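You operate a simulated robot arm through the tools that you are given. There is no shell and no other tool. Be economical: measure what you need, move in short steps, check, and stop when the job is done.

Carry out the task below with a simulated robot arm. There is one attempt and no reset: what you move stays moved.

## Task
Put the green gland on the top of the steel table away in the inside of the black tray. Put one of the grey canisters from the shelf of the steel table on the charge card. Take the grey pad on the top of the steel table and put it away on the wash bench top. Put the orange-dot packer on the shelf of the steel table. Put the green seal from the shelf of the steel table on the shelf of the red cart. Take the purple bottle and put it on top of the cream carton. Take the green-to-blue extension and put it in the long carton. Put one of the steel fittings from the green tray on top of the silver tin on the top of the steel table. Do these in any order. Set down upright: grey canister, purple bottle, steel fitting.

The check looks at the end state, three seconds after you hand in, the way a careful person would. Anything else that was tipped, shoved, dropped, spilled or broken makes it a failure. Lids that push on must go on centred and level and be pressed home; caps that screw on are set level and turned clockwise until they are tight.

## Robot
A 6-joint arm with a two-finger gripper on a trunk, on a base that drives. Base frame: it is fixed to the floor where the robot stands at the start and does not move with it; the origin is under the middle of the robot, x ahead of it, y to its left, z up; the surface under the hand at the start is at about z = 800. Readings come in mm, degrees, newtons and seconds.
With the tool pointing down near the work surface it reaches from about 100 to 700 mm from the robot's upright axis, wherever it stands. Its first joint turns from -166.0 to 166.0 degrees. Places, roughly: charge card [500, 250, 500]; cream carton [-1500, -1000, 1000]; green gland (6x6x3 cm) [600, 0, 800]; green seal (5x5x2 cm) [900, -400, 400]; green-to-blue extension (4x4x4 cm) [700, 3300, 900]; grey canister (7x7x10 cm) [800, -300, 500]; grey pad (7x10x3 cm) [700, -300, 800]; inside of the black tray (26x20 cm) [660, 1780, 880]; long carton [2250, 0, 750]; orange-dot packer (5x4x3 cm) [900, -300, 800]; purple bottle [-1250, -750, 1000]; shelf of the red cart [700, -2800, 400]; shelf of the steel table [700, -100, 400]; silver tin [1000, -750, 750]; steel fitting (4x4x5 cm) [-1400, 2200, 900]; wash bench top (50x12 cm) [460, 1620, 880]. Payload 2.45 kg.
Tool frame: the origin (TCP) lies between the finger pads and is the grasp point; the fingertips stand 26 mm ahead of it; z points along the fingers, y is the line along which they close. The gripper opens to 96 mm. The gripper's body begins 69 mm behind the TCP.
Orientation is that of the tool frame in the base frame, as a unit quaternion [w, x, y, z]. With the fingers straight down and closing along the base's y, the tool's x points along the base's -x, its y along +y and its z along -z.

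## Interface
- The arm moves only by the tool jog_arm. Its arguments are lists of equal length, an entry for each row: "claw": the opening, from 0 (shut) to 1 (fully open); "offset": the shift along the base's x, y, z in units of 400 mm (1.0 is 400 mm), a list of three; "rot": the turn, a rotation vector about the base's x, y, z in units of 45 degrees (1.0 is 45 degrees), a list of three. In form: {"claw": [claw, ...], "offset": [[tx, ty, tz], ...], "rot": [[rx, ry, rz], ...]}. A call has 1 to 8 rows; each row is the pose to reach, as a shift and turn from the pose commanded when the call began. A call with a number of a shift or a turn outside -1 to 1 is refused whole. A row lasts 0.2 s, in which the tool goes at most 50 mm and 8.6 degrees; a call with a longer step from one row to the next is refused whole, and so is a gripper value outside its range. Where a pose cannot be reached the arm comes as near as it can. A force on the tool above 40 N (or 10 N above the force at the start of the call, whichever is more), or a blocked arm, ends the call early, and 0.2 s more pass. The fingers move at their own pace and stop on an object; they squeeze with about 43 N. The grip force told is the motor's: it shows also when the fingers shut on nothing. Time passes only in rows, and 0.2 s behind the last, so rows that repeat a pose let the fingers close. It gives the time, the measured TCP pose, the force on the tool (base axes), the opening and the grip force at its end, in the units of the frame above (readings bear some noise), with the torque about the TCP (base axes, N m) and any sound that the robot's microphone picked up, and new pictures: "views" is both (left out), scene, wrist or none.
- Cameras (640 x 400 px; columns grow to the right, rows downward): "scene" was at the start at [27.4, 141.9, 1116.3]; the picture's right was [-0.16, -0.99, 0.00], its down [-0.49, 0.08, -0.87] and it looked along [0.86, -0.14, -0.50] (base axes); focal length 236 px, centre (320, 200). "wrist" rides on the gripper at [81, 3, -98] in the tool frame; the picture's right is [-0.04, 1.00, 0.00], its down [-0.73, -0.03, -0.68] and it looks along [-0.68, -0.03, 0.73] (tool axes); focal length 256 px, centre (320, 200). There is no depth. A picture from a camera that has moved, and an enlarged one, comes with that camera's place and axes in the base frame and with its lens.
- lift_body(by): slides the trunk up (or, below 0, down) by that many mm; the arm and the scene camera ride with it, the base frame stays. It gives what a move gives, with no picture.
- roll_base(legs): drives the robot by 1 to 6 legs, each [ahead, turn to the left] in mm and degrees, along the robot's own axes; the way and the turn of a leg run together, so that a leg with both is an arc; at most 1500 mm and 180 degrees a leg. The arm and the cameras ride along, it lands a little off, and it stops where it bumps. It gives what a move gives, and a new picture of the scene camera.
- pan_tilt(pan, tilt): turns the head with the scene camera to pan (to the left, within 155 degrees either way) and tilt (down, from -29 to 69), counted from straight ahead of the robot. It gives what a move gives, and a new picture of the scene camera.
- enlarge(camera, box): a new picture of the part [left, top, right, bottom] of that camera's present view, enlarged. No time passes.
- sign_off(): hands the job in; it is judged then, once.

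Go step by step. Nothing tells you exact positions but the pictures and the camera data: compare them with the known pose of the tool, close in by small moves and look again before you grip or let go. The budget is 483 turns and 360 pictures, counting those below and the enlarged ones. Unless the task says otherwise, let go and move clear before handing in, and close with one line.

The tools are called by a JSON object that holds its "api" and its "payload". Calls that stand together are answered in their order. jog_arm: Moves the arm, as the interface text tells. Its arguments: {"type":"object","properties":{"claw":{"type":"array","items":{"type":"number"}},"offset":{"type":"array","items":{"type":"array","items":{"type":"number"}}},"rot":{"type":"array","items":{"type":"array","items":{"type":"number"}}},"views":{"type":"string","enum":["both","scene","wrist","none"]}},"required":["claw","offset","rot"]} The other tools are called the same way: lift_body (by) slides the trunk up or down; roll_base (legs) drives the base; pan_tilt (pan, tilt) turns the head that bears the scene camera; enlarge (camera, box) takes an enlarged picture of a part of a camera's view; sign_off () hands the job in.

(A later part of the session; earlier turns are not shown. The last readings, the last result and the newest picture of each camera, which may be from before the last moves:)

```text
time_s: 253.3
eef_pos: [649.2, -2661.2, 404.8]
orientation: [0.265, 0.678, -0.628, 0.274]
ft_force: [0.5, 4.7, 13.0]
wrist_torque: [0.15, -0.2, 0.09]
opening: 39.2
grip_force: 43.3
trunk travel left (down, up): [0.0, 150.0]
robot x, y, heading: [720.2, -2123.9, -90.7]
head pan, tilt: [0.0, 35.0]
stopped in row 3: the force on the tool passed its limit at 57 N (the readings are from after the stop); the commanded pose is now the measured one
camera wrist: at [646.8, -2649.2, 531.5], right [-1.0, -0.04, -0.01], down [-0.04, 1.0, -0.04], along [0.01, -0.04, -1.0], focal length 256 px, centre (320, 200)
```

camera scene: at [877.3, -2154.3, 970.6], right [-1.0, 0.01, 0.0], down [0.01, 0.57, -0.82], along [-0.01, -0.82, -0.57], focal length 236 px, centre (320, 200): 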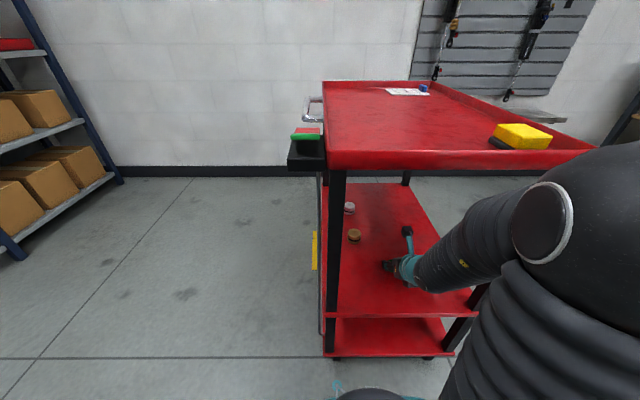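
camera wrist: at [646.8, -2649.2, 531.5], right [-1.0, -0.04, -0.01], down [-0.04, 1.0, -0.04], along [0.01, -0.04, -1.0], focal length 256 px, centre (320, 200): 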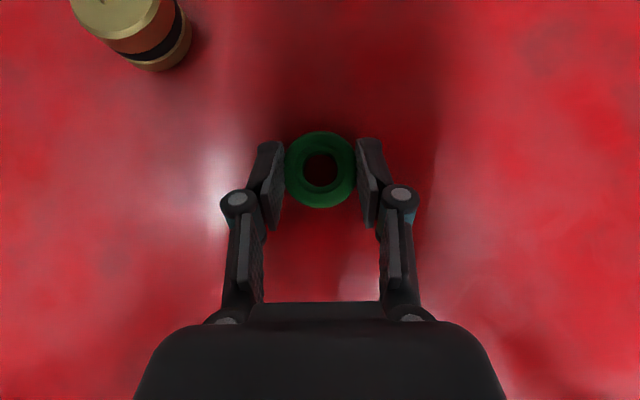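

Contact. Release and retreat upward.

{"api": "jog_arm", "payload": {"claw": [0.4, 0.55, 0.6, 0.6, 0.6, 0.6, 0.6], "offset": [[0, 0, 0.003], [0, 0, 0.003], [0, 0, 0.003], [0, 0, 0.05], [0, 0.05, 0.12], [0, 0.1, 0.2], [0, 0.15, 0.27]], "rot": [[0, 0, 0], [0, 0, 0], [0, 0, 0], [0, 0, 0], [0, 0, 0], [0, 0, 0], [0, 0, 0]], "views": "wrist"}}

```text
time_s: 254.9
eef_pos: [649.7, -2598.7, 510.9]
orientation: [0.265, 0.678, -0.629, 0.273]
ft_force: [0.1, 0.7, 0.2]
wrist_torque: [-0.04, 0.01, 0.0]
opening: 57.6
grip_force: 0.0
trunk travel left (down, up): [0.0, 150.0]
robot x, y, heading: [720.8, -2123.7, -90.6]
head pan, tilt: [0.0, 35.0]
camera wrist: at [647.3, -2588.2, 637.2], right [-1.0, -0.04, -0.01], down [-0.04, 1.0, -0.03], along [0.01, -0.03, -1.0], focal length 256 px, centre (320, 200)
```

wrist: 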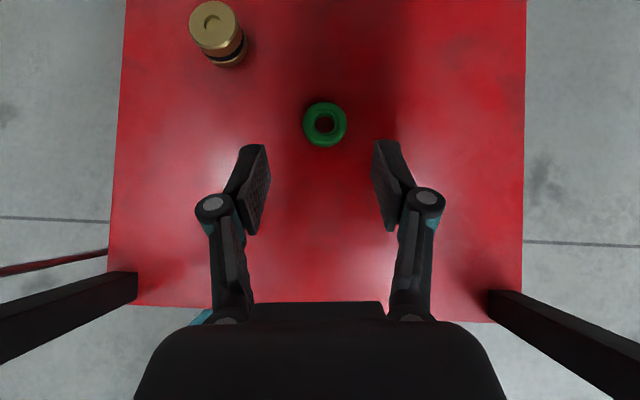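

The seal is on the cart shelf. Next the purple bottle: I back out, raise the trunk, and drive to the rear bench.

{"api": "roll_base", "payload": {"legs": [[-450, 0], [0, -90], [1000, 0], [0, -90], [700, 0], [0, 90]]}}

{"api": "lift_body", "payload": {"by": 150}}

{"api": "pan_tilt", "payload": {"pan": 0, "tilt": 25}}

```text
time_s: 277.3
eef_pos: [-766.0, -904.6, 511.0]
orientation: [-0.381, -0.038, 0.924, -0.007]
ft_force: [-0.3, -0.6, 0.7]
wrist_torque: [0.02, -0.01, 0.0]
opening: 57.8
grip_force: 0.0
trunk travel left (down, up): [0.0, 150.0]
robot x, y, heading: [-292.0, -973.5, 179.8]
head pan, tilt: [0.0, 35.0]
camera scene: at [-321.5, -1131.0, 970.6], right [0.0, 1.0, 0.0], down [0.57, 0.0, -0.82], along [-0.82, 0.0, -0.57], focal length 236 px, centre (320, 200)
```

scene: 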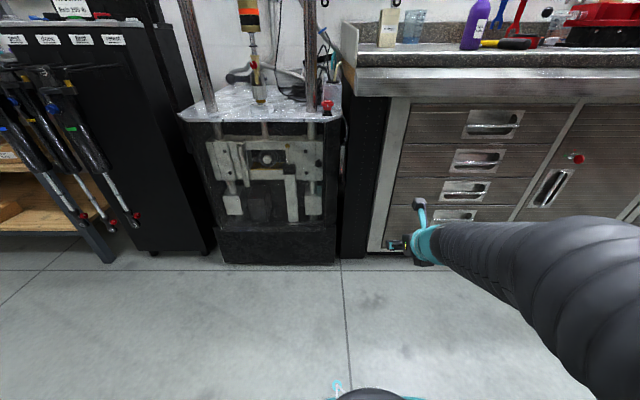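

```text
time_s: 279.0
eef_pos: [-767.7, -903.2, 659.9]
orientation: [-0.381, -0.037, 0.924, -0.007]
ft_force: [0.3, -0.1, -0.2]
wrist_torque: [-0.02, 0.0, -0.04]
opening: 57.9
grip_force: 0.1
trunk travel left (down, up): [-150.0, 0.0]
robot x, y, heading: [-291.3, -970.5, 180.0]
head pan, tilt: [0.0, 35.0]
```

```text
time_s: 279.8
eef_pos: [-766.6, -904.4, 660.5]
orientation: [-0.38, -0.037, 0.924, -0.007]
ft_force: [-0.5, -0.1, -0.1]
wrist_torque: [0.01, 0.0, -0.02]
opening: 57.5
grip_force: 0.0
trunk travel left (down, up): [-150.0, 0.0]
robot x, y, heading: [-287.6, -978.2, 180.0]
head pan, tilt: [0.0, 25.0]
camera scene: at [-325.6, -1131.0, 1136.3], right [0.0, 1.0, 0.0], down [0.42, 0.0, -0.91], along [-0.91, 0.0, -0.42], focal length 236 px, centre (320, 200)
```

scene: 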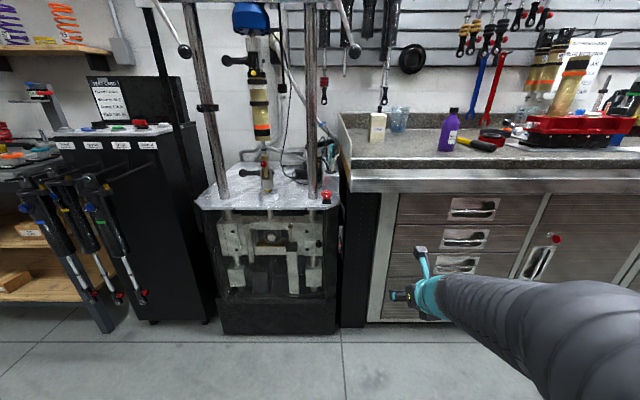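

I see the purple bottle and the cream carton on the rear bench. Zooming.

{"api": "enlarge", "payload": {"camera": "scene", "box": [330, 90, 530, 215]}}

```text
3.20 times, centred on (430, 152) of scene
camera zoom: at [-325.6, -1131.0, 1136.3], right [0.0, 1.0, 0.0], down [0.42, 0.0, -0.91], along [-0.91, 0.0, -0.42], focal length 755 px, centre (-32, 352)
```

zoom: 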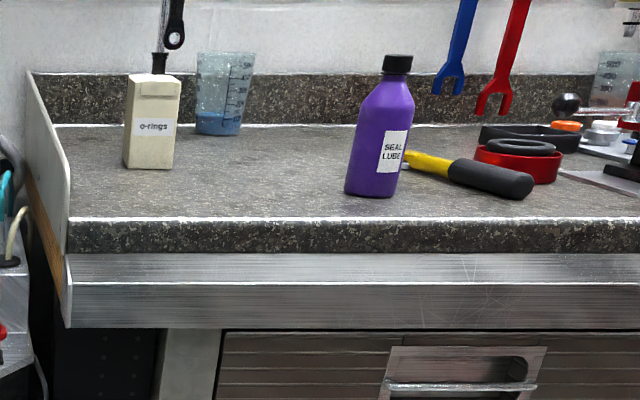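

I raise the arm and pitch the hand to horizontal before approaching the bench.

{"api": "jog_arm", "payload": {"claw": [1, 1, 1, 1, 1, 1, 1, 1], "offset": [[0.03, 0, 0.11], [0.06, 0, 0.22], [0.08, 0, 0.33], [0.1, 0, 0.44], [0.1, 0, 0.55], [0.1, 0, 0.66], [0.1, 0, 0.77], [0.1, 0, 0.88]], "rot": [[0, 0.1, 0], [0, 0.2, 0], [0, 0.3, 0], [0, 0.4, 0], [0, 0.5, 0], [0, 0.6, 0], [0, 0.7, 0], [0, 0.8, 0]], "views": "both"}}

```text
time_s: 281.6
eef_pos: [-724.8, -902.1, 1012.3]
orientation: [-0.648, -0.039, 0.761, 0.004]
ft_force: [0.1, 0.0, 0.2]
wrist_torque: [0.02, 0.02, 0.01]
opening: 96.1
grip_force: 0.0
trunk travel left (down, up): [-150.0, 0.0]
robot x, y, heading: [-287.8, -974.3, 179.9]
head pan, tilt: [0.0, 25.0]
camera scene: at [-325.6, -1131.0, 1136.3], right [0.0, 1.0, 0.0], down [0.42, 0.0, -0.91], along [-0.91, 0.0, -0.42], focal length 236 px, centre (320, 200)
camera wrist: at [-642.0, -900.2, 1108.4], right [-0.04, 1.0, 0.02], down [0.79, 0.05, -0.62], along [-0.62, -0.01, -0.79], focal length 256 px, centre (320, 200)
```

scene: 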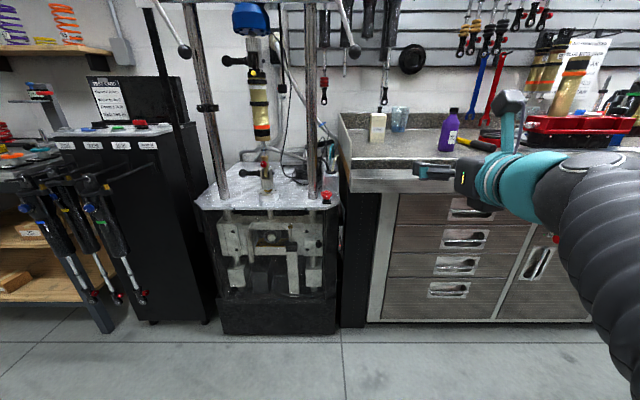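
wrist: 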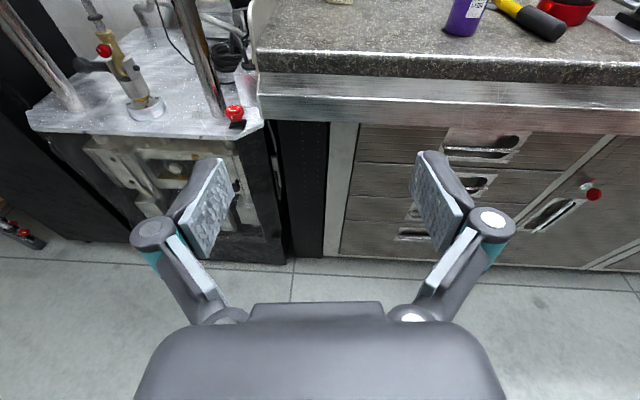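

Bench top z≈903; bottle about (-1281, -622), carton about (-1544, -845). I drive in with a slight S-curve.

{"api": "roll_base", "payload": {"legs": [[260, -8], [260, 8]]}}

{"api": "enlarge", "payload": {"camera": "wrist", "box": [0, 0, 640, 400]}}

```text
time_s: 284.9
eef_pos: [-1245.8, -866.7, 1012.7]
orientation: [-0.648, -0.04, 0.76, 0.003]
ft_force: [0.6, 0.5, -0.2]
wrist_torque: [-0.03, -0.01, 0.02]
opening: 96.1
grip_force: 0.0
trunk travel left (down, up): [-150.0, 0.0]
robot x, y, heading: [-812.9, -932.0, -179.7]
head pan, tilt: [0.0, 25.0]
camera scene: at [-846.2, -1094.0, 1136.3], right [0.0, 1.0, 0.0], down [0.42, 0.0, -0.91], along [-0.91, 0.0, -0.42], focal length 236 px, centre (320, 200)
```

scene: 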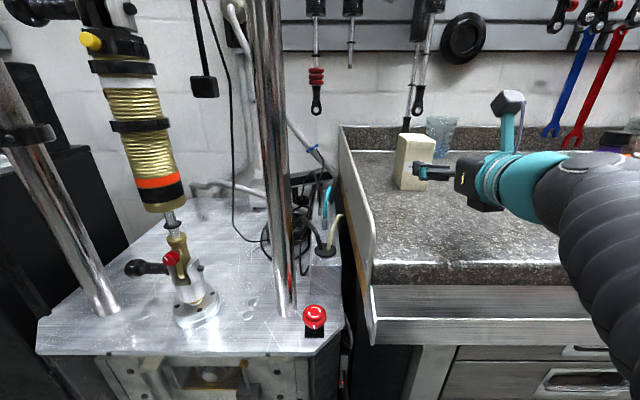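

```text
1.00 times, centred on (320, 200) of wrist (not enlarged: the box is as wide or as high as the picture)
camera zoom: at [-1163.6, -864.6, 1108.1], right [-0.05, 1.0, 0.02], down [0.79, 0.05, -0.61], along [-0.61, -0.02, -0.79], focal length 256 px, centre (320, 200)
```

zoom: 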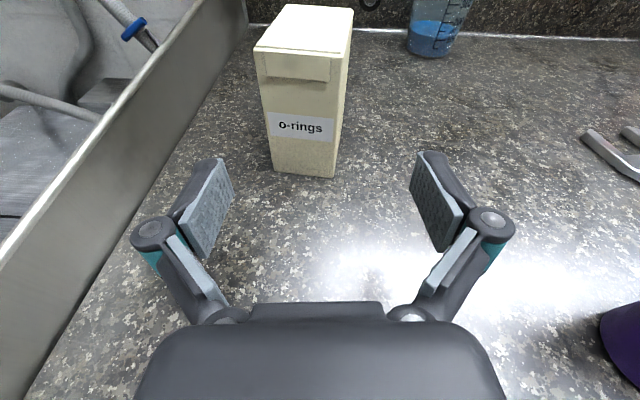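

Better triangulation: bench top z≈940, bottle about (-1190, -668), carton about (-1360, -885) with top at ≈1042. I bring the hand back and in front of the bottle.

{"api": "jog_arm", "payload": {"claw": [1, 1, 1, 1, 1, 1, 1, 1], "offset": [[0.1, 0.02, 0], [0.2, 0.05, 0], [0.3, 0.1, 0], [0.38, 0.18, 0], [0.42, 0.28, 0], [0.42, 0.38, 0], [0.42, 0.46, 0], [0.42, 0.5, 0]], "rot": [[0, 0, 0], [0, 0, 0], [0, 0, 0], [0, 0, 0], [0, 0, 0], [0, 0, 0], [0, 0, 0], [0, 0, 0]], "views": "both"}}

```text
time_s: 285.5
eef_pos: [-1214.8, -929.8, 991.2]
orientation: [-0.619, -0.138, 0.765, -0.111]
ft_force: [0.9, 0.2, 0.3]
wrist_torque: [0.01, -0.02, -0.02]
opening: 96.4
grip_force: 0.1
trunk travel left (down, up): [-150.0, 0.0]
robot x, y, heading: [-811.4, -937.1, -179.9]
head pan, tilt: [0.0, 25.0]
stopped in row 2: the arm was blocked; the commanded pose is now the measured one
camera scene: at [-846.2, -1094.1, 1136.3], right [0.0, 1.0, 0.0], down [0.42, 0.0, -0.91], along [-0.91, 0.0, -0.42], focal length 236 px, centre (320, 200)
camera wrist: at [-1143.1, -899.1, 1091.0], right [-0.34, 0.94, -0.04], down [0.78, 0.26, -0.58], along [-0.53, -0.23, -0.82], focal length 256 px, centre (320, 200)
```

scene: 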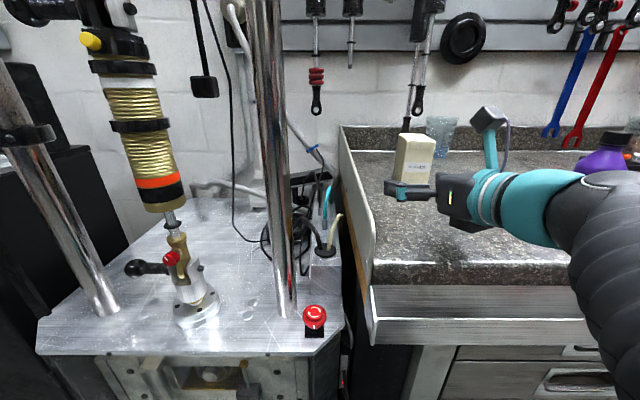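
wrist: 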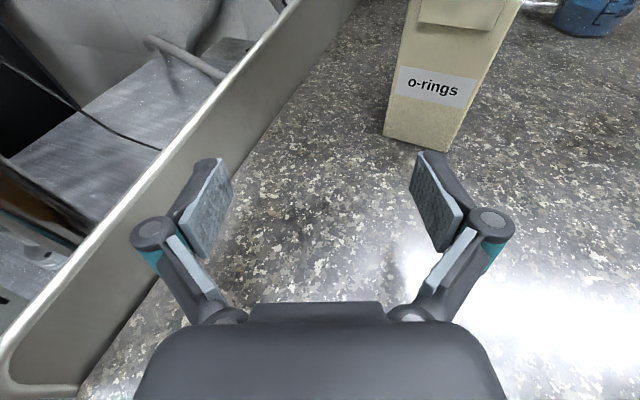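

The arm got blocked and yawed oddly. I check what it touched, viewing the bottle.

{"api": "pan_tilt", "payload": {"pan": -35, "tilt": 30}}

```text
time_s: 286.5
eef_pos: [-1216.7, -928.6, 991.5]
orientation: [-0.62, -0.137, 0.764, -0.111]
ft_force: [-0.9, -0.5, -0.5]
wrist_torque: [0.0, 0.02, 0.0]
opening: 96.1
grip_force: 0.1
trunk travel left (down, up): [-150.0, 0.0]
robot x, y, heading: [-811.2, -934.6, -179.9]
head pan, tilt: [-35.0, 30.0]
camera scene: at [-828.2, -1042.2, 1128.4], right [0.57, 0.82, 0.0], down [0.41, -0.29, -0.87], along [-0.71, 0.5, -0.5], focal length 236 px, centre (320, 200)
```

scene: 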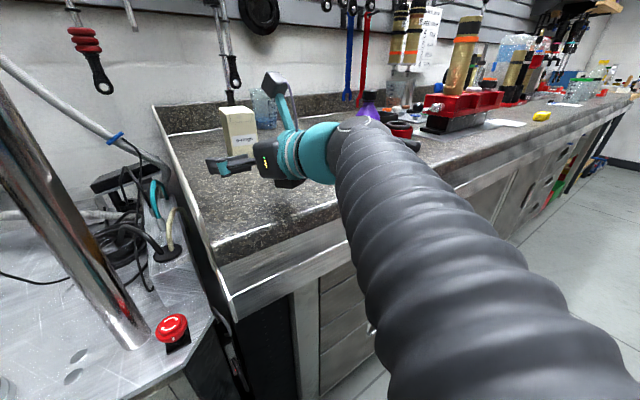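

The forces are nil; the bottle seems upright behind the arm. I back off to get a free view.

{"api": "roll_base", "payload": {"legs": [[-350, 0]]}}

{"api": "pan_tilt", "payload": {"pan": -12, "tilt": 25}}

```text
time_s: 288.7
eef_pos: [-868.6, -929.2, 990.8]
orientation: [-0.62, -0.137, 0.764, -0.111]
ft_force: [-0.1, 0.1, 0.0]
wrist_torque: [0.0, -0.02, 0.02]
opening: 96.0
grip_force: 0.0
trunk travel left (down, up): [-150.0, 0.0]
robot x, y, heading: [-469.3, -933.4, 180.0]
head pan, tilt: [-35.0, 30.0]
camera scene: at [-481.5, -1042.3, 1128.4], right [0.57, 0.82, 0.0], down [0.41, -0.29, -0.87], along [-0.71, 0.5, -0.5], focal length 236 px, centre (320, 200)
```

scene: 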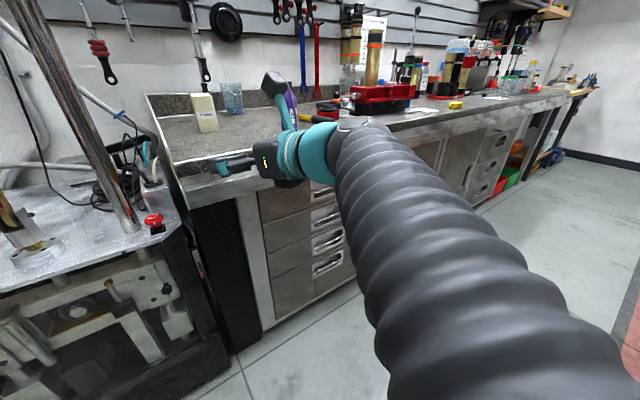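

```text
time_s: 289.6
eef_pos: [-868.8, -929.6, 992.5]
orientation: [-0.62, -0.138, 0.764, -0.112]
ft_force: [0.1, -0.1, 0.4]
wrist_torque: [0.0, 0.0, 0.02]
opening: 96.0
grip_force: 0.1
trunk travel left (down, up): [-150.0, 0.0]
robot x, y, heading: [-468.7, -939.1, 179.7]
head pan, tilt: [-12.0, 25.0]
camera scene: at [-497.5, -1075.0, 1136.3], right [0.21, 0.98, 0.0], down [0.41, -0.09, -0.91], along [-0.89, 0.19, -0.42], focal length 236 px, centre (320, 200)
```

scene: 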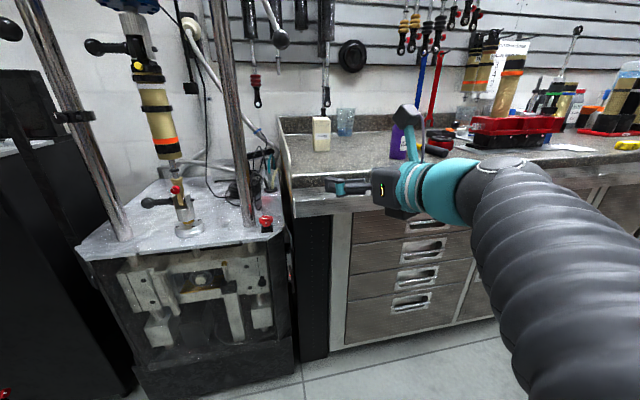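

The bottle still stands, at about (-1165, -680). I restore the hand's yaw and position.

{"api": "jog_arm", "payload": {"claw": [1, 1, 1, 1, 1], "offset": [[-0.04, 0.04, 0.01], [-0.08, 0.08, 0.02], [-0.12, 0.12, 0.03], [-0.12, 0.15, 0.04], [-0.12, 0.15, 0.04]], "rot": [[0, 0, -0.12], [0, 0, -0.24], [0, 0, -0.36], [0, 0, -0.45], [0, 0, -0.45]], "views": "wrist"}}

```text
time_s: 290.8
eef_pos: [-917.6, -868.7, 1007.2]
orientation: [-0.63, 0.0, 0.776, 0.001]
ft_force: [0.2, -0.1, -0.1]
wrist_torque: [0.0, -0.01, -0.01]
opening: 96.3
grip_force: 0.0
trunk travel left (down, up): [-150.0, 0.0]
robot x, y, heading: [-463.0, -937.8, 180.2]
head pan, tilt: [-12.0, 25.0]
camera wrist: at [-839.2, -865.2, 1106.8], right [0.01, 1.0, -0.04], down [0.82, -0.03, -0.58], along [-0.58, -0.03, -0.82], focal length 256 px, centre (320, 200)
```

wrist: 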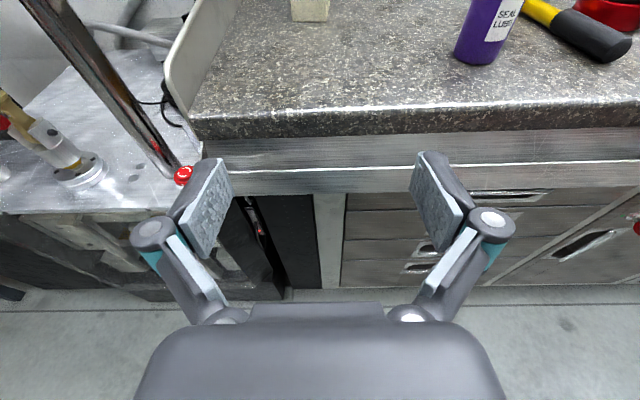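

The bottle centre is near (-1190, -670), about 55 mm wide. I shift the base 200 mm toward +y.

{"api": "roll_base", "payload": {"legs": [[0, -90], [200, 0], [0, 90], [150, 0]]}}

{"api": "enlarge", "payload": {"camera": "wrist", "box": [0, 0, 640, 400]}}

```text
time_s: 301.0
eef_pos: [-1059.1, -636.1, 1007.1]
orientation: [-0.63, 0.021, 0.776, 0.017]
ft_force: [0.2, -0.4, -0.3]
wrist_torque: [-0.01, 0.0, 0.02]
opening: 96.2
grip_force: 0.1
trunk travel left (down, up): [-150.0, 0.0]
robot x, y, heading: [-613.3, -728.3, 176.6]
head pan, tilt: [-12.0, 25.0]
camera scene: at [-651.2, -866.5, 1136.3], right [0.26, 0.96, 0.0], down [0.41, -0.11, -0.91], along [-0.87, 0.24, -0.42], focal length 236 px, centre (320, 200)
```

scene: 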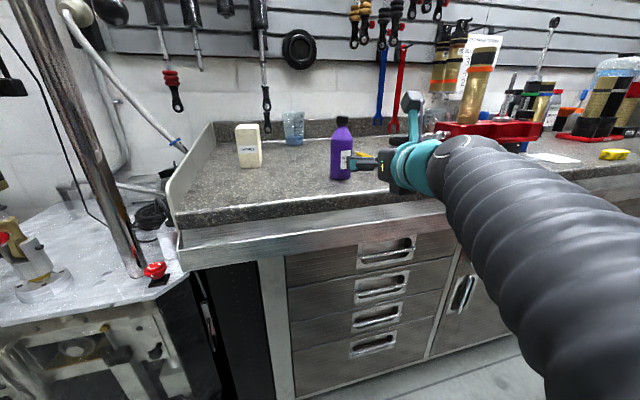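

```text
1.00 times, centred on (320, 200) of wrist (not enlarged: the box is as wide or as high as the picture)
camera zoom: at [-980.6, -637.9, 1106.7], right [0.06, 1.0, -0.04], down [0.81, -0.07, -0.58], along [-0.58, 0.01, -0.82], focal length 256 px, centre (320, 200)
```

zoom: 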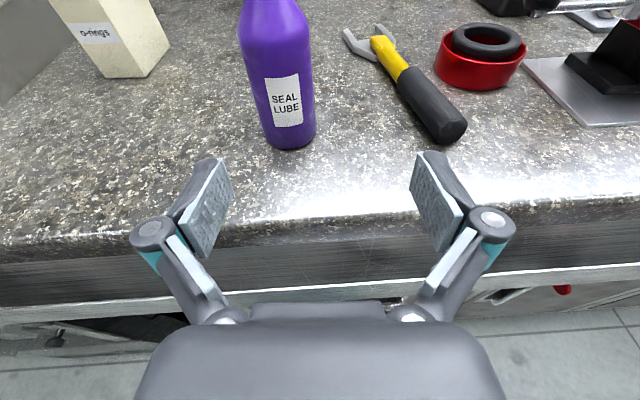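

Bottle base centre is about (-1186, -661). I move in horizontally with open fingers at z≈985.

{"api": "jog_arm", "payload": {"claw": [1, 1, 1, 1, 1], "offset": [[-0.04, -0.06, -0.055], [-0.13, -0.063, -0.055], [-0.22, -0.063, -0.055], [-0.29, -0.063, -0.055], [-0.29, -0.063, -0.055]], "rot": [[0, 0, 0], [0, 0, 0], [0, 0, 0], [0, 0, 0], [0, 0, 0]], "views": "both"}}

```text
time_s: 302.2
eef_pos: [-1176.5, -661.5, 985.6]
orientation: [-0.63, 0.022, 0.776, 0.018]
ft_force: [-0.2, -0.6, -0.3]
wrist_torque: [-0.01, 0.02, -0.03]
opening: 96.1
grip_force: 0.0
trunk travel left (down, up): [-150.0, 0.0]
robot x, y, heading: [-608.3, -727.9, 176.7]
head pan, tilt: [-12.0, 25.0]
camera scene: at [-651.1, -866.4, 1136.3], right [0.26, 0.96, 0.0], down [0.41, -0.11, -0.91], along [-0.87, 0.24, -0.42], focal length 236 px, centre (320, 200)
camera wrist: at [-1098.0, -662.8, 1085.1], right [0.06, 1.0, -0.04], down [0.81, -0.07, -0.58], along [-0.58, 0.01, -0.82], focal length 256 px, centre (320, 200)
```

scene: 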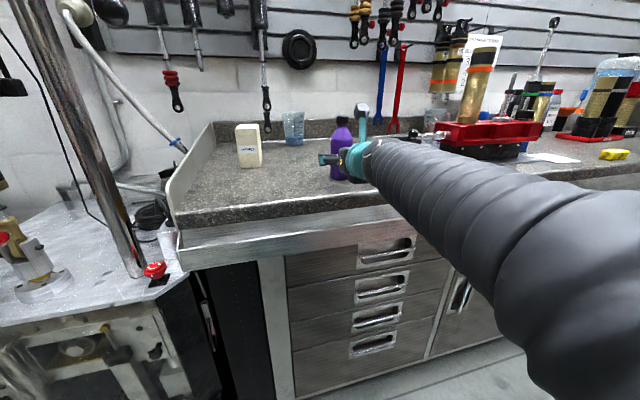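
wrist: 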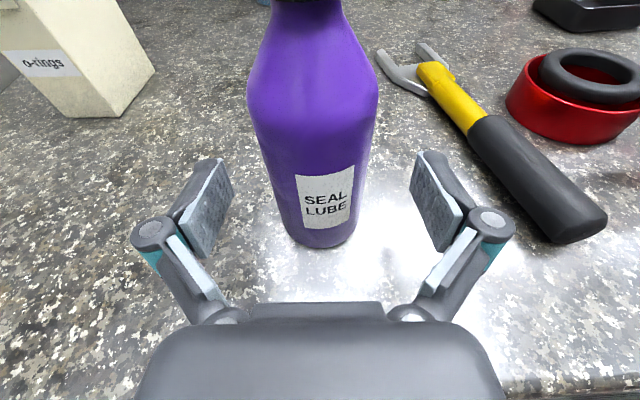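

Bottle is centred between the fingers. Advance 12 mm and grip.

{"api": "jog_arm", "payload": {"claw": [1, 0.5, 0.4, 0.4, 0.4], "offset": [[-0.03, 0, 0], [-0.03, 0, 0], [-0.03, 0, 0], [-0.03, 0, 0], [-0.03, 0, 0]], "rot": [[0, 0, 0], [0, 0, 0], [0, 0, 0], [0, 0, 0], [0, 0, 0]], "views": "wrist"}}

```text
time_s: 303.4
eef_pos: [-1187.1, -661.5, 986.5]
orientation: [-0.63, 0.022, 0.776, 0.018]
ft_force: [-0.2, -0.3, 1.7]
wrist_torque: [0.0, 0.07, 0.04]
opening: 51.2
grip_force: 43.2
trunk travel left (down, up): [-150.0, 0.0]
robot x, y, heading: [-608.0, -730.3, 177.0]
head pan, tilt: [-12.0, 25.0]
camera wrist: at [-1109.3, -663.2, 1085.4], right [0.06, 1.0, -0.04], down [0.81, -0.07, -0.58], along [-0.58, 0.01, -0.82], focal length 256 px, centre (320, 200)
```

wrist: 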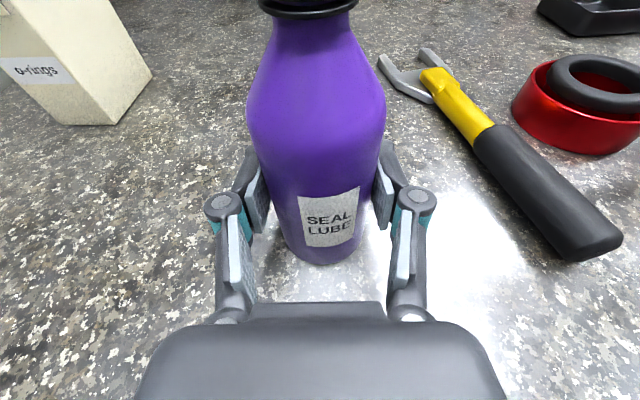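

Gripped. Lift 125 mm and retract.

{"api": "jog_arm", "payload": {"claw": [0.4, 0.4, 0.4, 0.4, 0.4, 0.4], "offset": [[0, 0, 0.05], [0, 0, 0.13], [0, 0, 0.21], [0, 0, 0.29], [0.05, 0, 0.33], [0.12, 0, 0.33]], "rot": [[0, 0, 0], [0, 0, 0], [0, 0, 0], [0, 0, 0], [0, 0, 0], [0, 0, 0]], "views": "both"}}

```text
time_s: 304.8
eef_pos: [-1138.0, -661.2, 1118.3]
orientation: [-0.629, 0.022, 0.777, 0.018]
ft_force: [-0.2, -0.9, -2.7]
wrist_torque: [0.01, 0.04, 0.02]
opening: 51.5
grip_force: 43.4
trunk travel left (down, up): [-150.0, 0.0]
robot x, y, heading: [-617.3, -729.8, 176.8]
head pan, tilt: [-12.0, 25.0]
camera scene: at [-651.6, -866.4, 1136.3], right [0.26, 0.96, 0.0], down [0.41, -0.11, -0.91], along [-0.87, 0.24, -0.42], focal length 236 px, centre (320, 200)
camera wrist: at [-1059.9, -663.5, 1216.9], right [0.06, 1.0, -0.04], down [0.81, -0.07, -0.58], along [-0.58, 0.0, -0.82], focal length 256 px, centre (320, 200)
```

scene: 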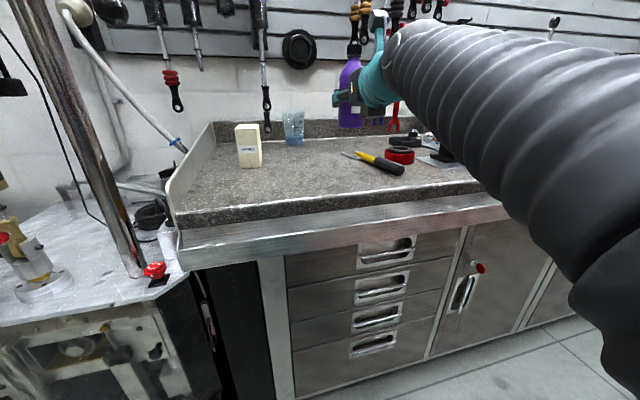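
wrist: 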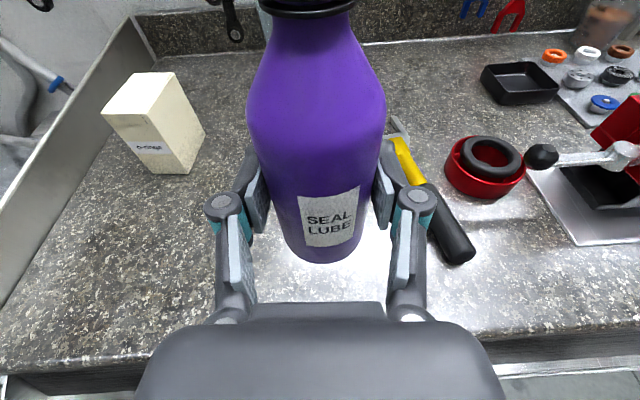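

The bottle is held level. The carton's centre is about (-1370, -876). I back off, shift the base by -215 in y and come in again.

{"api": "roll_base", "payload": {"legs": [[-150, 0], [0, 93], [215, 0], [0, -90]]}}

{"api": "enlarge", "payload": {"camera": "wrist", "box": [0, 0, 640, 400]}}

```text
time_s: 315.1
eef_pos: [-998.7, -915.7, 1117.8]
orientation: [-0.631, -0.001, 0.776, -0.001]
ft_force: [-0.7, 0.2, -2.0]
wrist_torque: [0.01, -0.01, 0.01]
opening: 51.8
grip_force: 43.0
trunk travel left (down, up): [-150.0, 0.0]
robot x, y, heading: [-469.6, -956.0, 180.0]
head pan, tilt: [-12.0, 25.0]
camera scene: at [-500.2, -1091.9, 1136.3], right [0.21, 0.98, 0.0], down [0.41, -0.09, -0.91], along [-0.89, 0.19, -0.42], focal length 236 px, centre (320, 200)
```

scene: 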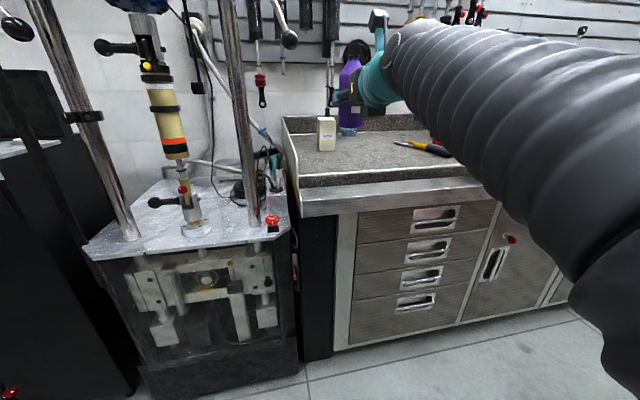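

```text
1.00 times, centred on (320, 200) of wrist (not enlarged: the box is as wide or as high as the picture)
camera zoom: at [-919.1, -912.5, 1217.2], right [0.01, 1.0, -0.04], down [0.82, -0.03, -0.58], along [-0.58, -0.03, -0.82], focal length 256 px, centre (320, 200)
```

zoom: 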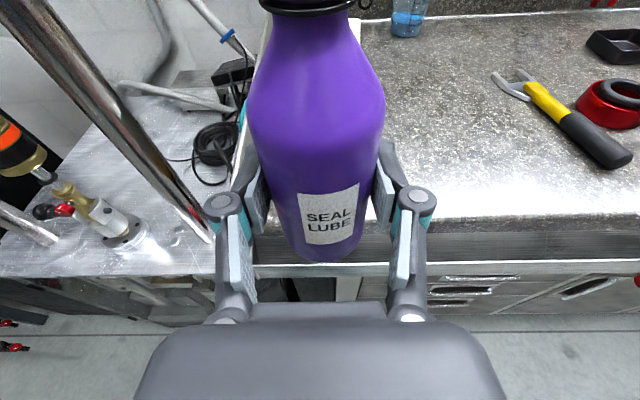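

I shift +42 in y, raise slightly, then drive forward in two stages.

{"api": "jog_arm", "payload": {"claw": [0.4, 0.4], "offset": [[0, 0.05, 0.02], [0, 0.105, 0.03]], "rot": [[0, 0, 0], [0, 0, 0]], "views": "none"}}

{"api": "roll_base", "payload": {"legs": [[240, 0]]}}

{"api": "enlarge", "payload": {"camera": "wrist", "box": [0, 0, 640, 400]}}

```text
time_s: 315.7
eef_pos: [-996.6, -874.6, 1130.0]
orientation: [-0.63, 0.0, 0.777, 0.0]
ft_force: [0.5, -0.5, -2.4]
wrist_torque: [0.02, -0.02, 0.01]
opening: 51.7
grip_force: 42.9
trunk travel left (down, up): [-150.0, 0.0]
robot x, y, heading: [-469.5, -951.8, 179.8]
head pan, tilt: [-12.0, 25.0]
```

```text
time_s: 317.5
eef_pos: [-1233.0, -870.9, 1130.1]
orientation: [-0.63, 0.0, 0.777, 0.0]
ft_force: [0.4, -0.3, -1.0]
wrist_torque: [0.01, -0.03, 0.01]
opening: 51.4
grip_force: 42.9
trunk travel left (down, up): [-150.0, 0.0]
robot x, y, heading: [-703.8, -949.7, 179.8]
head pan, tilt: [-12.0, 25.0]
camera scene: at [-737.8, -1091.4, 1136.3], right [0.21, 0.98, 0.0], down [0.41, -0.09, -0.91], along [-0.89, 0.19, -0.42], focal length 236 px, centre (320, 200)
```

scene: 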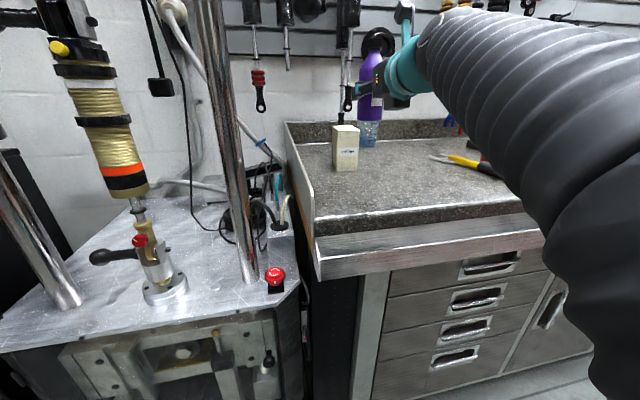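

```text
1.00 times, centred on (320, 200) of wrist (not enlarged: the box is as wide or as high as the picture)
camera zoom: at [-1155.6, -868.8, 1229.7], right [0.01, 1.0, -0.04], down [0.82, -0.03, -0.58], along [-0.58, -0.03, -0.82], focal length 256 px, centre (320, 200)
```

zoom: 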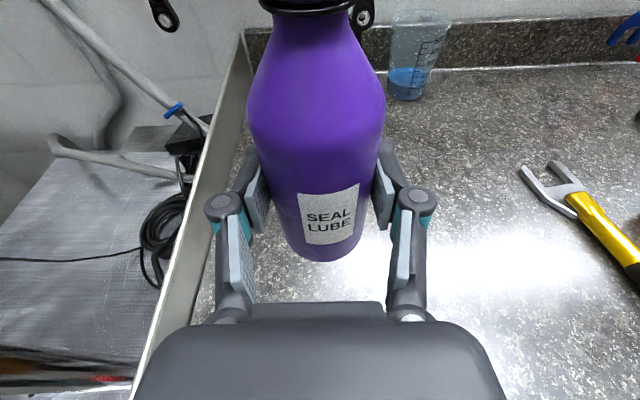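

{"api": "enlarge", "payload": {"camera": "scene", "box": [300, 50, 440, 190]}}

```text
2.86 times, centred on (370, 120) of scene
camera zoom: at [-737.8, -1091.4, 1136.3], right [0.21, 0.98, 0.0], down [0.41, -0.09, -0.91], along [-0.89, 0.19, -0.42], focal length 674 px, centre (177, 429)
```

zoom: 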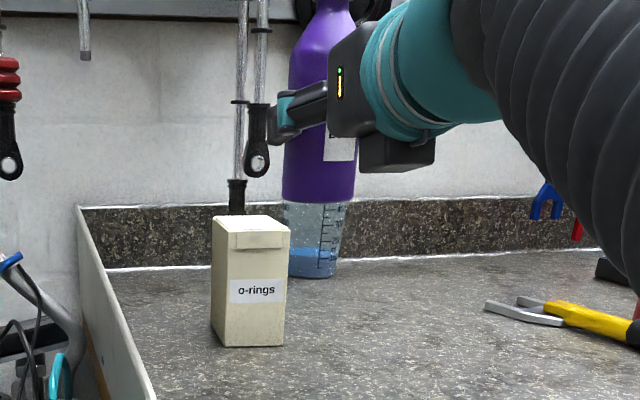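

Carton top centre about (-1370, -880), z≈1043. Drive 80 closer, then check alignment.

{"api": "roll_base", "payload": {"legs": [[85, 0]]}}

{"api": "jog_arm", "payload": {"claw": [0.4, 0.4], "offset": [[-0.05, -0.02, 0], [-0.1, -0.02, 0]], "rot": [[0, 0, 0], [0, 0, 0]], "views": "both"}}

{"api": "enlarge", "payload": {"camera": "scene", "box": [320, 40, 480, 200]}}

```text
time_s: 318.5
eef_pos: [-1320.5, -872.1, 1130.1]
orientation: [-0.63, 0.0, 0.777, 0.0]
ft_force: [0.3, -0.3, -1.6]
wrist_torque: [0.01, -0.02, -0.02]
opening: 51.6
grip_force: 42.7
trunk travel left (down, up): [-150.0, 0.0]
robot x, y, heading: [-790.9, -951.0, 179.7]
head pan, tilt: [-12.0, 25.0]
camera scene: at [-822.9, -1091.2, 1136.3], right [0.21, 0.98, 0.0], down [0.41, -0.09, -0.91], along [-0.89, 0.19, -0.42], focal length 236 px, centre (320, 200)
```

scene: 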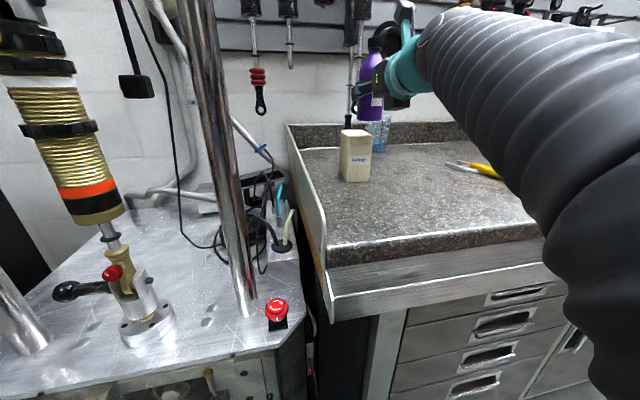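

```text
time_s: 319.1
eef_pos: [-1358.2, -879.5, 1130.1]
orientation: [-0.63, 0.0, 0.777, 0.0]
ft_force: [0.2, 0.4, -1.1]
wrist_torque: [-0.02, -0.07, -0.03]
opening: 51.6
grip_force: 43.0
trunk travel left (down, up): [-150.0, 0.0]
robot x, y, heading: [-789.2, -954.5, 179.8]
head pan, tilt: [-12.0, 25.0]
camera scene: at [-822.7, -1091.2, 1136.3], right [0.21, 0.98, 0.0], down [0.41, -0.09, -0.91], along [-0.89, 0.19, -0.42], focal length 236 px, centre (320, 200)
camera wrist: at [-1280.3, -877.1, 1229.9], right [0.01, 1.0, -0.04], down [0.82, -0.03, -0.58], along [-0.58, -0.03, -0.82], focal length 256 px, centre (320, 200)
```

scene: 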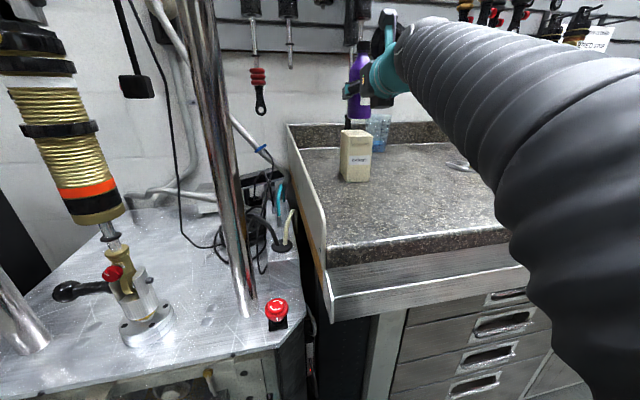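
wrist: 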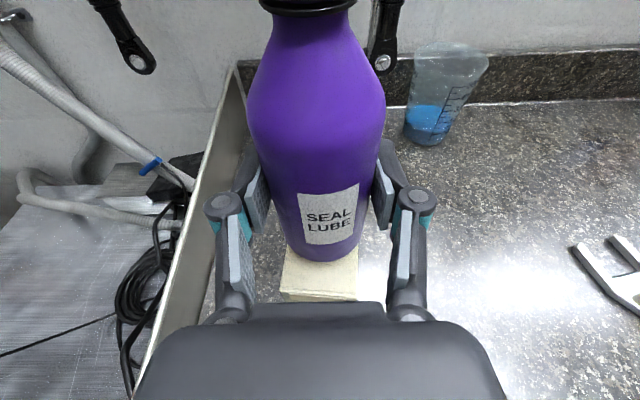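

```text
2.50 times, centred on (400, 120) of scene
camera zoom: at [-822.7, -1091.2, 1136.3], right [0.21, 0.98, 0.0], down [0.41, -0.09, -0.91], along [-0.89, 0.19, -0.42], focal length 590 px, centre (120, 400)
```

zoom: 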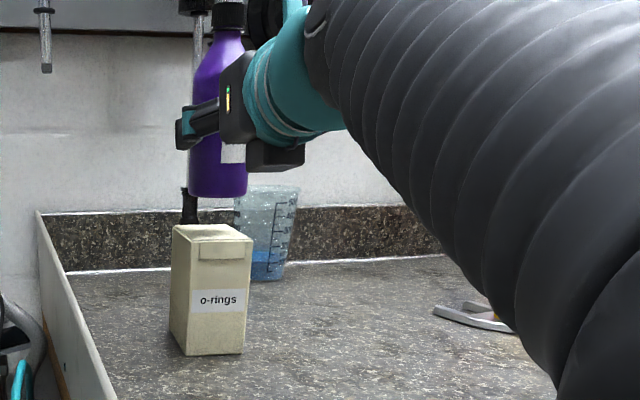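

The carton spans about x -1327…-1387, y -911…-859. Bottle centre is at -1365; I shift +7 in x and -5 in y, then lower.

{"api": "jog_arm", "payload": {"claw": [0.4, 0.4, 0.4, 0.4, 0.4], "offset": [[0.018, -0.014, 0], [0.018, -0.014, -0.03], [0.018, -0.014, -0.05], [0.018, -0.014, -0.065], [0.018, -0.014, -0.065]], "rot": [[0, 0, 0], [0, 0, 0], [0, 0, 0], [0, 0, 0], [0, 0, 0]], "views": "wrist"}}

{"api": "enlarge", "payload": {"camera": "scene", "box": [320, 40, 440, 190]}}

```text
time_s: 320.3
eef_pos: [-1351.6, -884.8, 1103.0]
orientation: [-0.629, 0.001, 0.777, 0.001]
ft_force: [-0.1, -0.2, -2.0]
wrist_torque: [0.01, -0.03, -0.03]
opening: 51.5
grip_force: 42.8
trunk travel left (down, up): [-150.0, 0.0]
robot x, y, heading: [-791.2, -954.0, 179.9]
head pan, tilt: [-12.0, 25.0]
camera wrist: at [-1273.5, -881.5, 1203.3], right [0.01, 1.0, -0.04], down [0.82, -0.03, -0.58], along [-0.58, -0.03, -0.82], focal length 256 px, centre (320, 200)
```

wrist: 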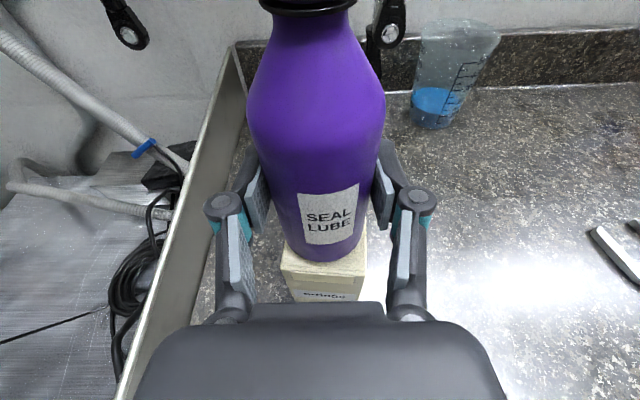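

```text
2.67 times, centred on (380, 115) of scene
camera zoom: at [-823.0, -1091.1, 1136.3], right [0.21, 0.98, 0.0], down [0.41, -0.09, -0.91], along [-0.89, 0.19, -0.42], focal length 629 px, centre (160, 427)
```

zoom: 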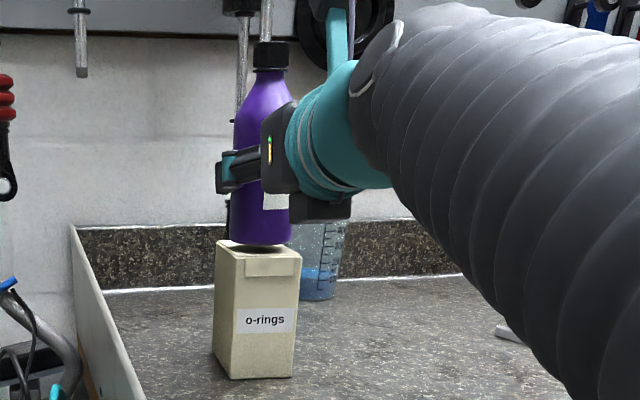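

Well centred. Lower slowly to contact.

{"api": "jog_arm", "payload": {"claw": [0.4, 0.4, 0.4, 0.4, 0.4, 0.4, 0.4], "offset": [[0, 0, -0.01], [0, 0, -0.016], [0, 0, -0.022], [0, 0, -0.028], [0, 0, -0.034], [0, 0, -0.04], [0, 0, -0.045]], "rot": [[0, 0, 0], [0, 0, 0], [0, 0, 0], [0, 0, 0], [0, 0, 0], [0, 0, 0], [0, 0, 0]], "views": "wrist"}}

```text
time_s: 321.9
eef_pos: [-1351.3, -886.3, 1088.7]
orientation: [-0.633, 0.0, 0.774, 0.001]
ft_force: [-4.2, 2.0, 31.0]
wrist_torque: [0.02, 0.35, -0.01]
opening: 51.9
grip_force: 43.3
trunk travel left (down, up): [-150.0, 0.0]
robot x, y, heading: [-792.1, -951.6, 179.6]
head pan, tilt: [-12.0, 25.0]
camera wrist: at [-1271.3, -882.6, 1188.1], right [0.01, 1.0, -0.04], down [0.81, -0.03, -0.58], along [-0.58, -0.03, -0.81], focal length 256 px, centre (320, 200)
```

wrist: 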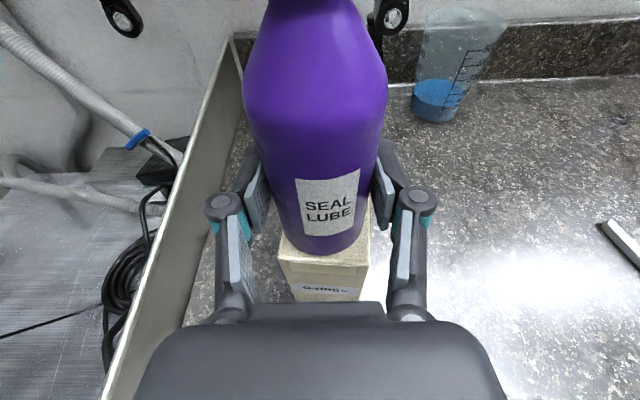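

Contact. Ease the force, open, and withdraw straight back.

{"api": "jog_arm", "payload": {"claw": [0.4, 0.45, 0.6, 0.8, 0.9, 0.9, 0.9, 0.9], "offset": [[0, 0, 0.008], [0, 0, 0.008], [0, 0, 0.008], [0, 0, 0.008], [0, 0, 0.008], [0.05, 0, 0.008], [0.15, 0, 0.01], [0.25, 0, 0.02]], "rot": [[0, 0, 0], [0, 0, 0], [0, 0, 0], [0, 0, 0], [0, 0, 0], [0, 0, 0], [0, 0, 0], [0, 0, 0]], "views": "both"}}

```text
time_s: 323.7
eef_pos: [-1251.9, -885.8, 1095.3]
orientation: [-0.629, 0.0, 0.777, 0.0]
ft_force: [-0.2, -0.3, 0.4]
wrist_torque: [0.0, 0.03, 0.02]
opening: 86.5
grip_force: 0.1
trunk travel left (down, up): [-150.0, 0.0]
robot x, y, heading: [-791.4, -951.3, 179.9]
head pan, tilt: [-12.0, 25.0]
camera scene: at [-823.3, -1091.0, 1136.4], right [0.21, 0.98, 0.0], down [0.41, -0.09, -0.91], along [-0.89, 0.19, -0.42], focal length 236 px, centre (320, 200)
camera wrist: at [-1173.8, -881.6, 1194.3], right [0.01, 1.0, -0.04], down [0.82, -0.03, -0.58], along [-0.58, -0.03, -0.82], focal length 256 px, centre (320, 200)
```

scene: 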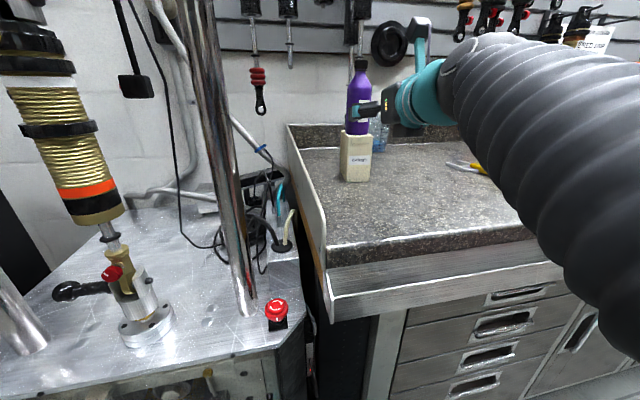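
wrist: 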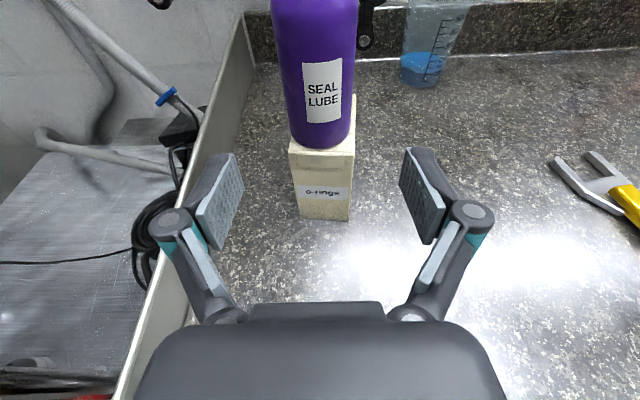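

The bottle stands on the carton. Next: canister to the charge card. I drive to the front-left of the steel table.

{"api": "roll_base", "payload": {"legs": [[-450, 0], [0, -90], [1380, 0], [0, -90]]}}

{"api": "lift_body", "payload": {"by": -150}}

{"api": "pan_tilt", "payload": {"pan": 0, "tilt": 30}}

```text
time_s: 340.6
eef_pos: [152.7, 370.4, 1094.7]
orientation: [0.004, 0.776, -0.005, 0.63]
ft_force: [-0.8, 0.4, -0.1]
wrist_torque: [0.03, 0.01, 0.02]
opening: 86.6
grip_force: 0.1
trunk travel left (down, up): [-150.0, 0.0]
robot x, y, heading: [-306.1, 441.3, -1.0]
head pan, tilt: [-12.0, 25.0]
camera scene: at [-277.0, 579.3, 1136.3], right [-0.22, -0.97, 0.0], down [-0.41, 0.09, -0.91], along [0.88, -0.2, -0.42], focal length 236 px, centre (320, 200)
```

scene: 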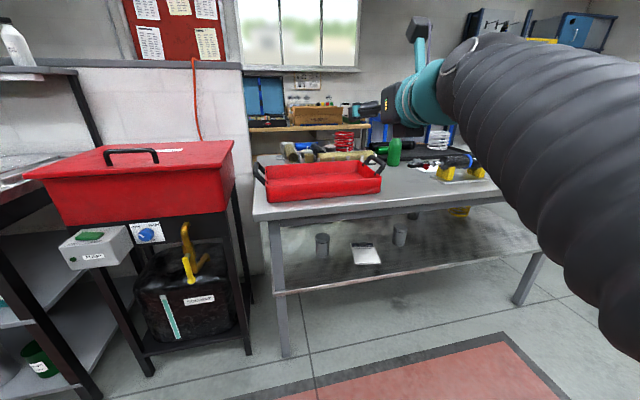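

```text
time_s: 342.4
eef_pos: [154.1, 370.0, 944.9]
orientation: [0.005, 0.777, -0.005, 0.629]
ft_force: [-0.7, 0.8, 0.0]
wrist_torque: [0.04, -0.03, 0.0]
opening: 86.4
grip_force: 0.0
trunk travel left (down, up): [0.0, 150.0]
robot x, y, heading: [-310.2, 439.4, -1.0]
head pan, tilt: [-12.0, 25.0]
```

```text
time_s: 343.1
eef_pos: [152.9, 370.4, 945.6]
orientation: [0.005, 0.777, -0.006, 0.63]
ft_force: [-0.4, 0.2, -0.5]
wrist_torque: [0.04, 0.02, -0.02]
opening: 86.5
grip_force: 0.1
trunk travel left (down, up): [0.0, 150.0]
robot x, y, heading: [-306.3, 442.6, -0.8]
head pan, tilt: [0.0, 30.0]
camera scene: at [-276.4, 598.4, 978.4], right [-0.02, -1.0, 0.0], down [-0.5, 0.01, -0.87], along [0.87, -0.01, -0.5], focal length 236 px, centre (320, 200)
```

scene: 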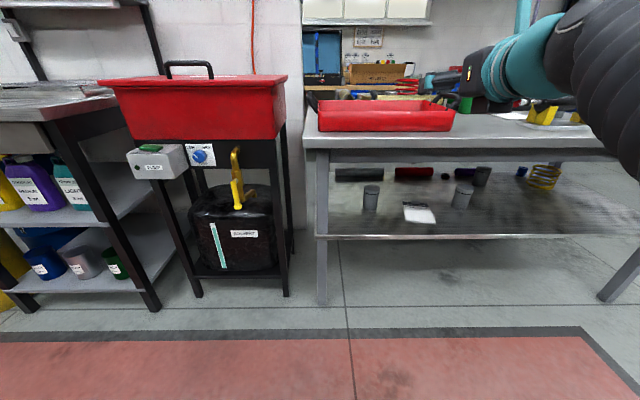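

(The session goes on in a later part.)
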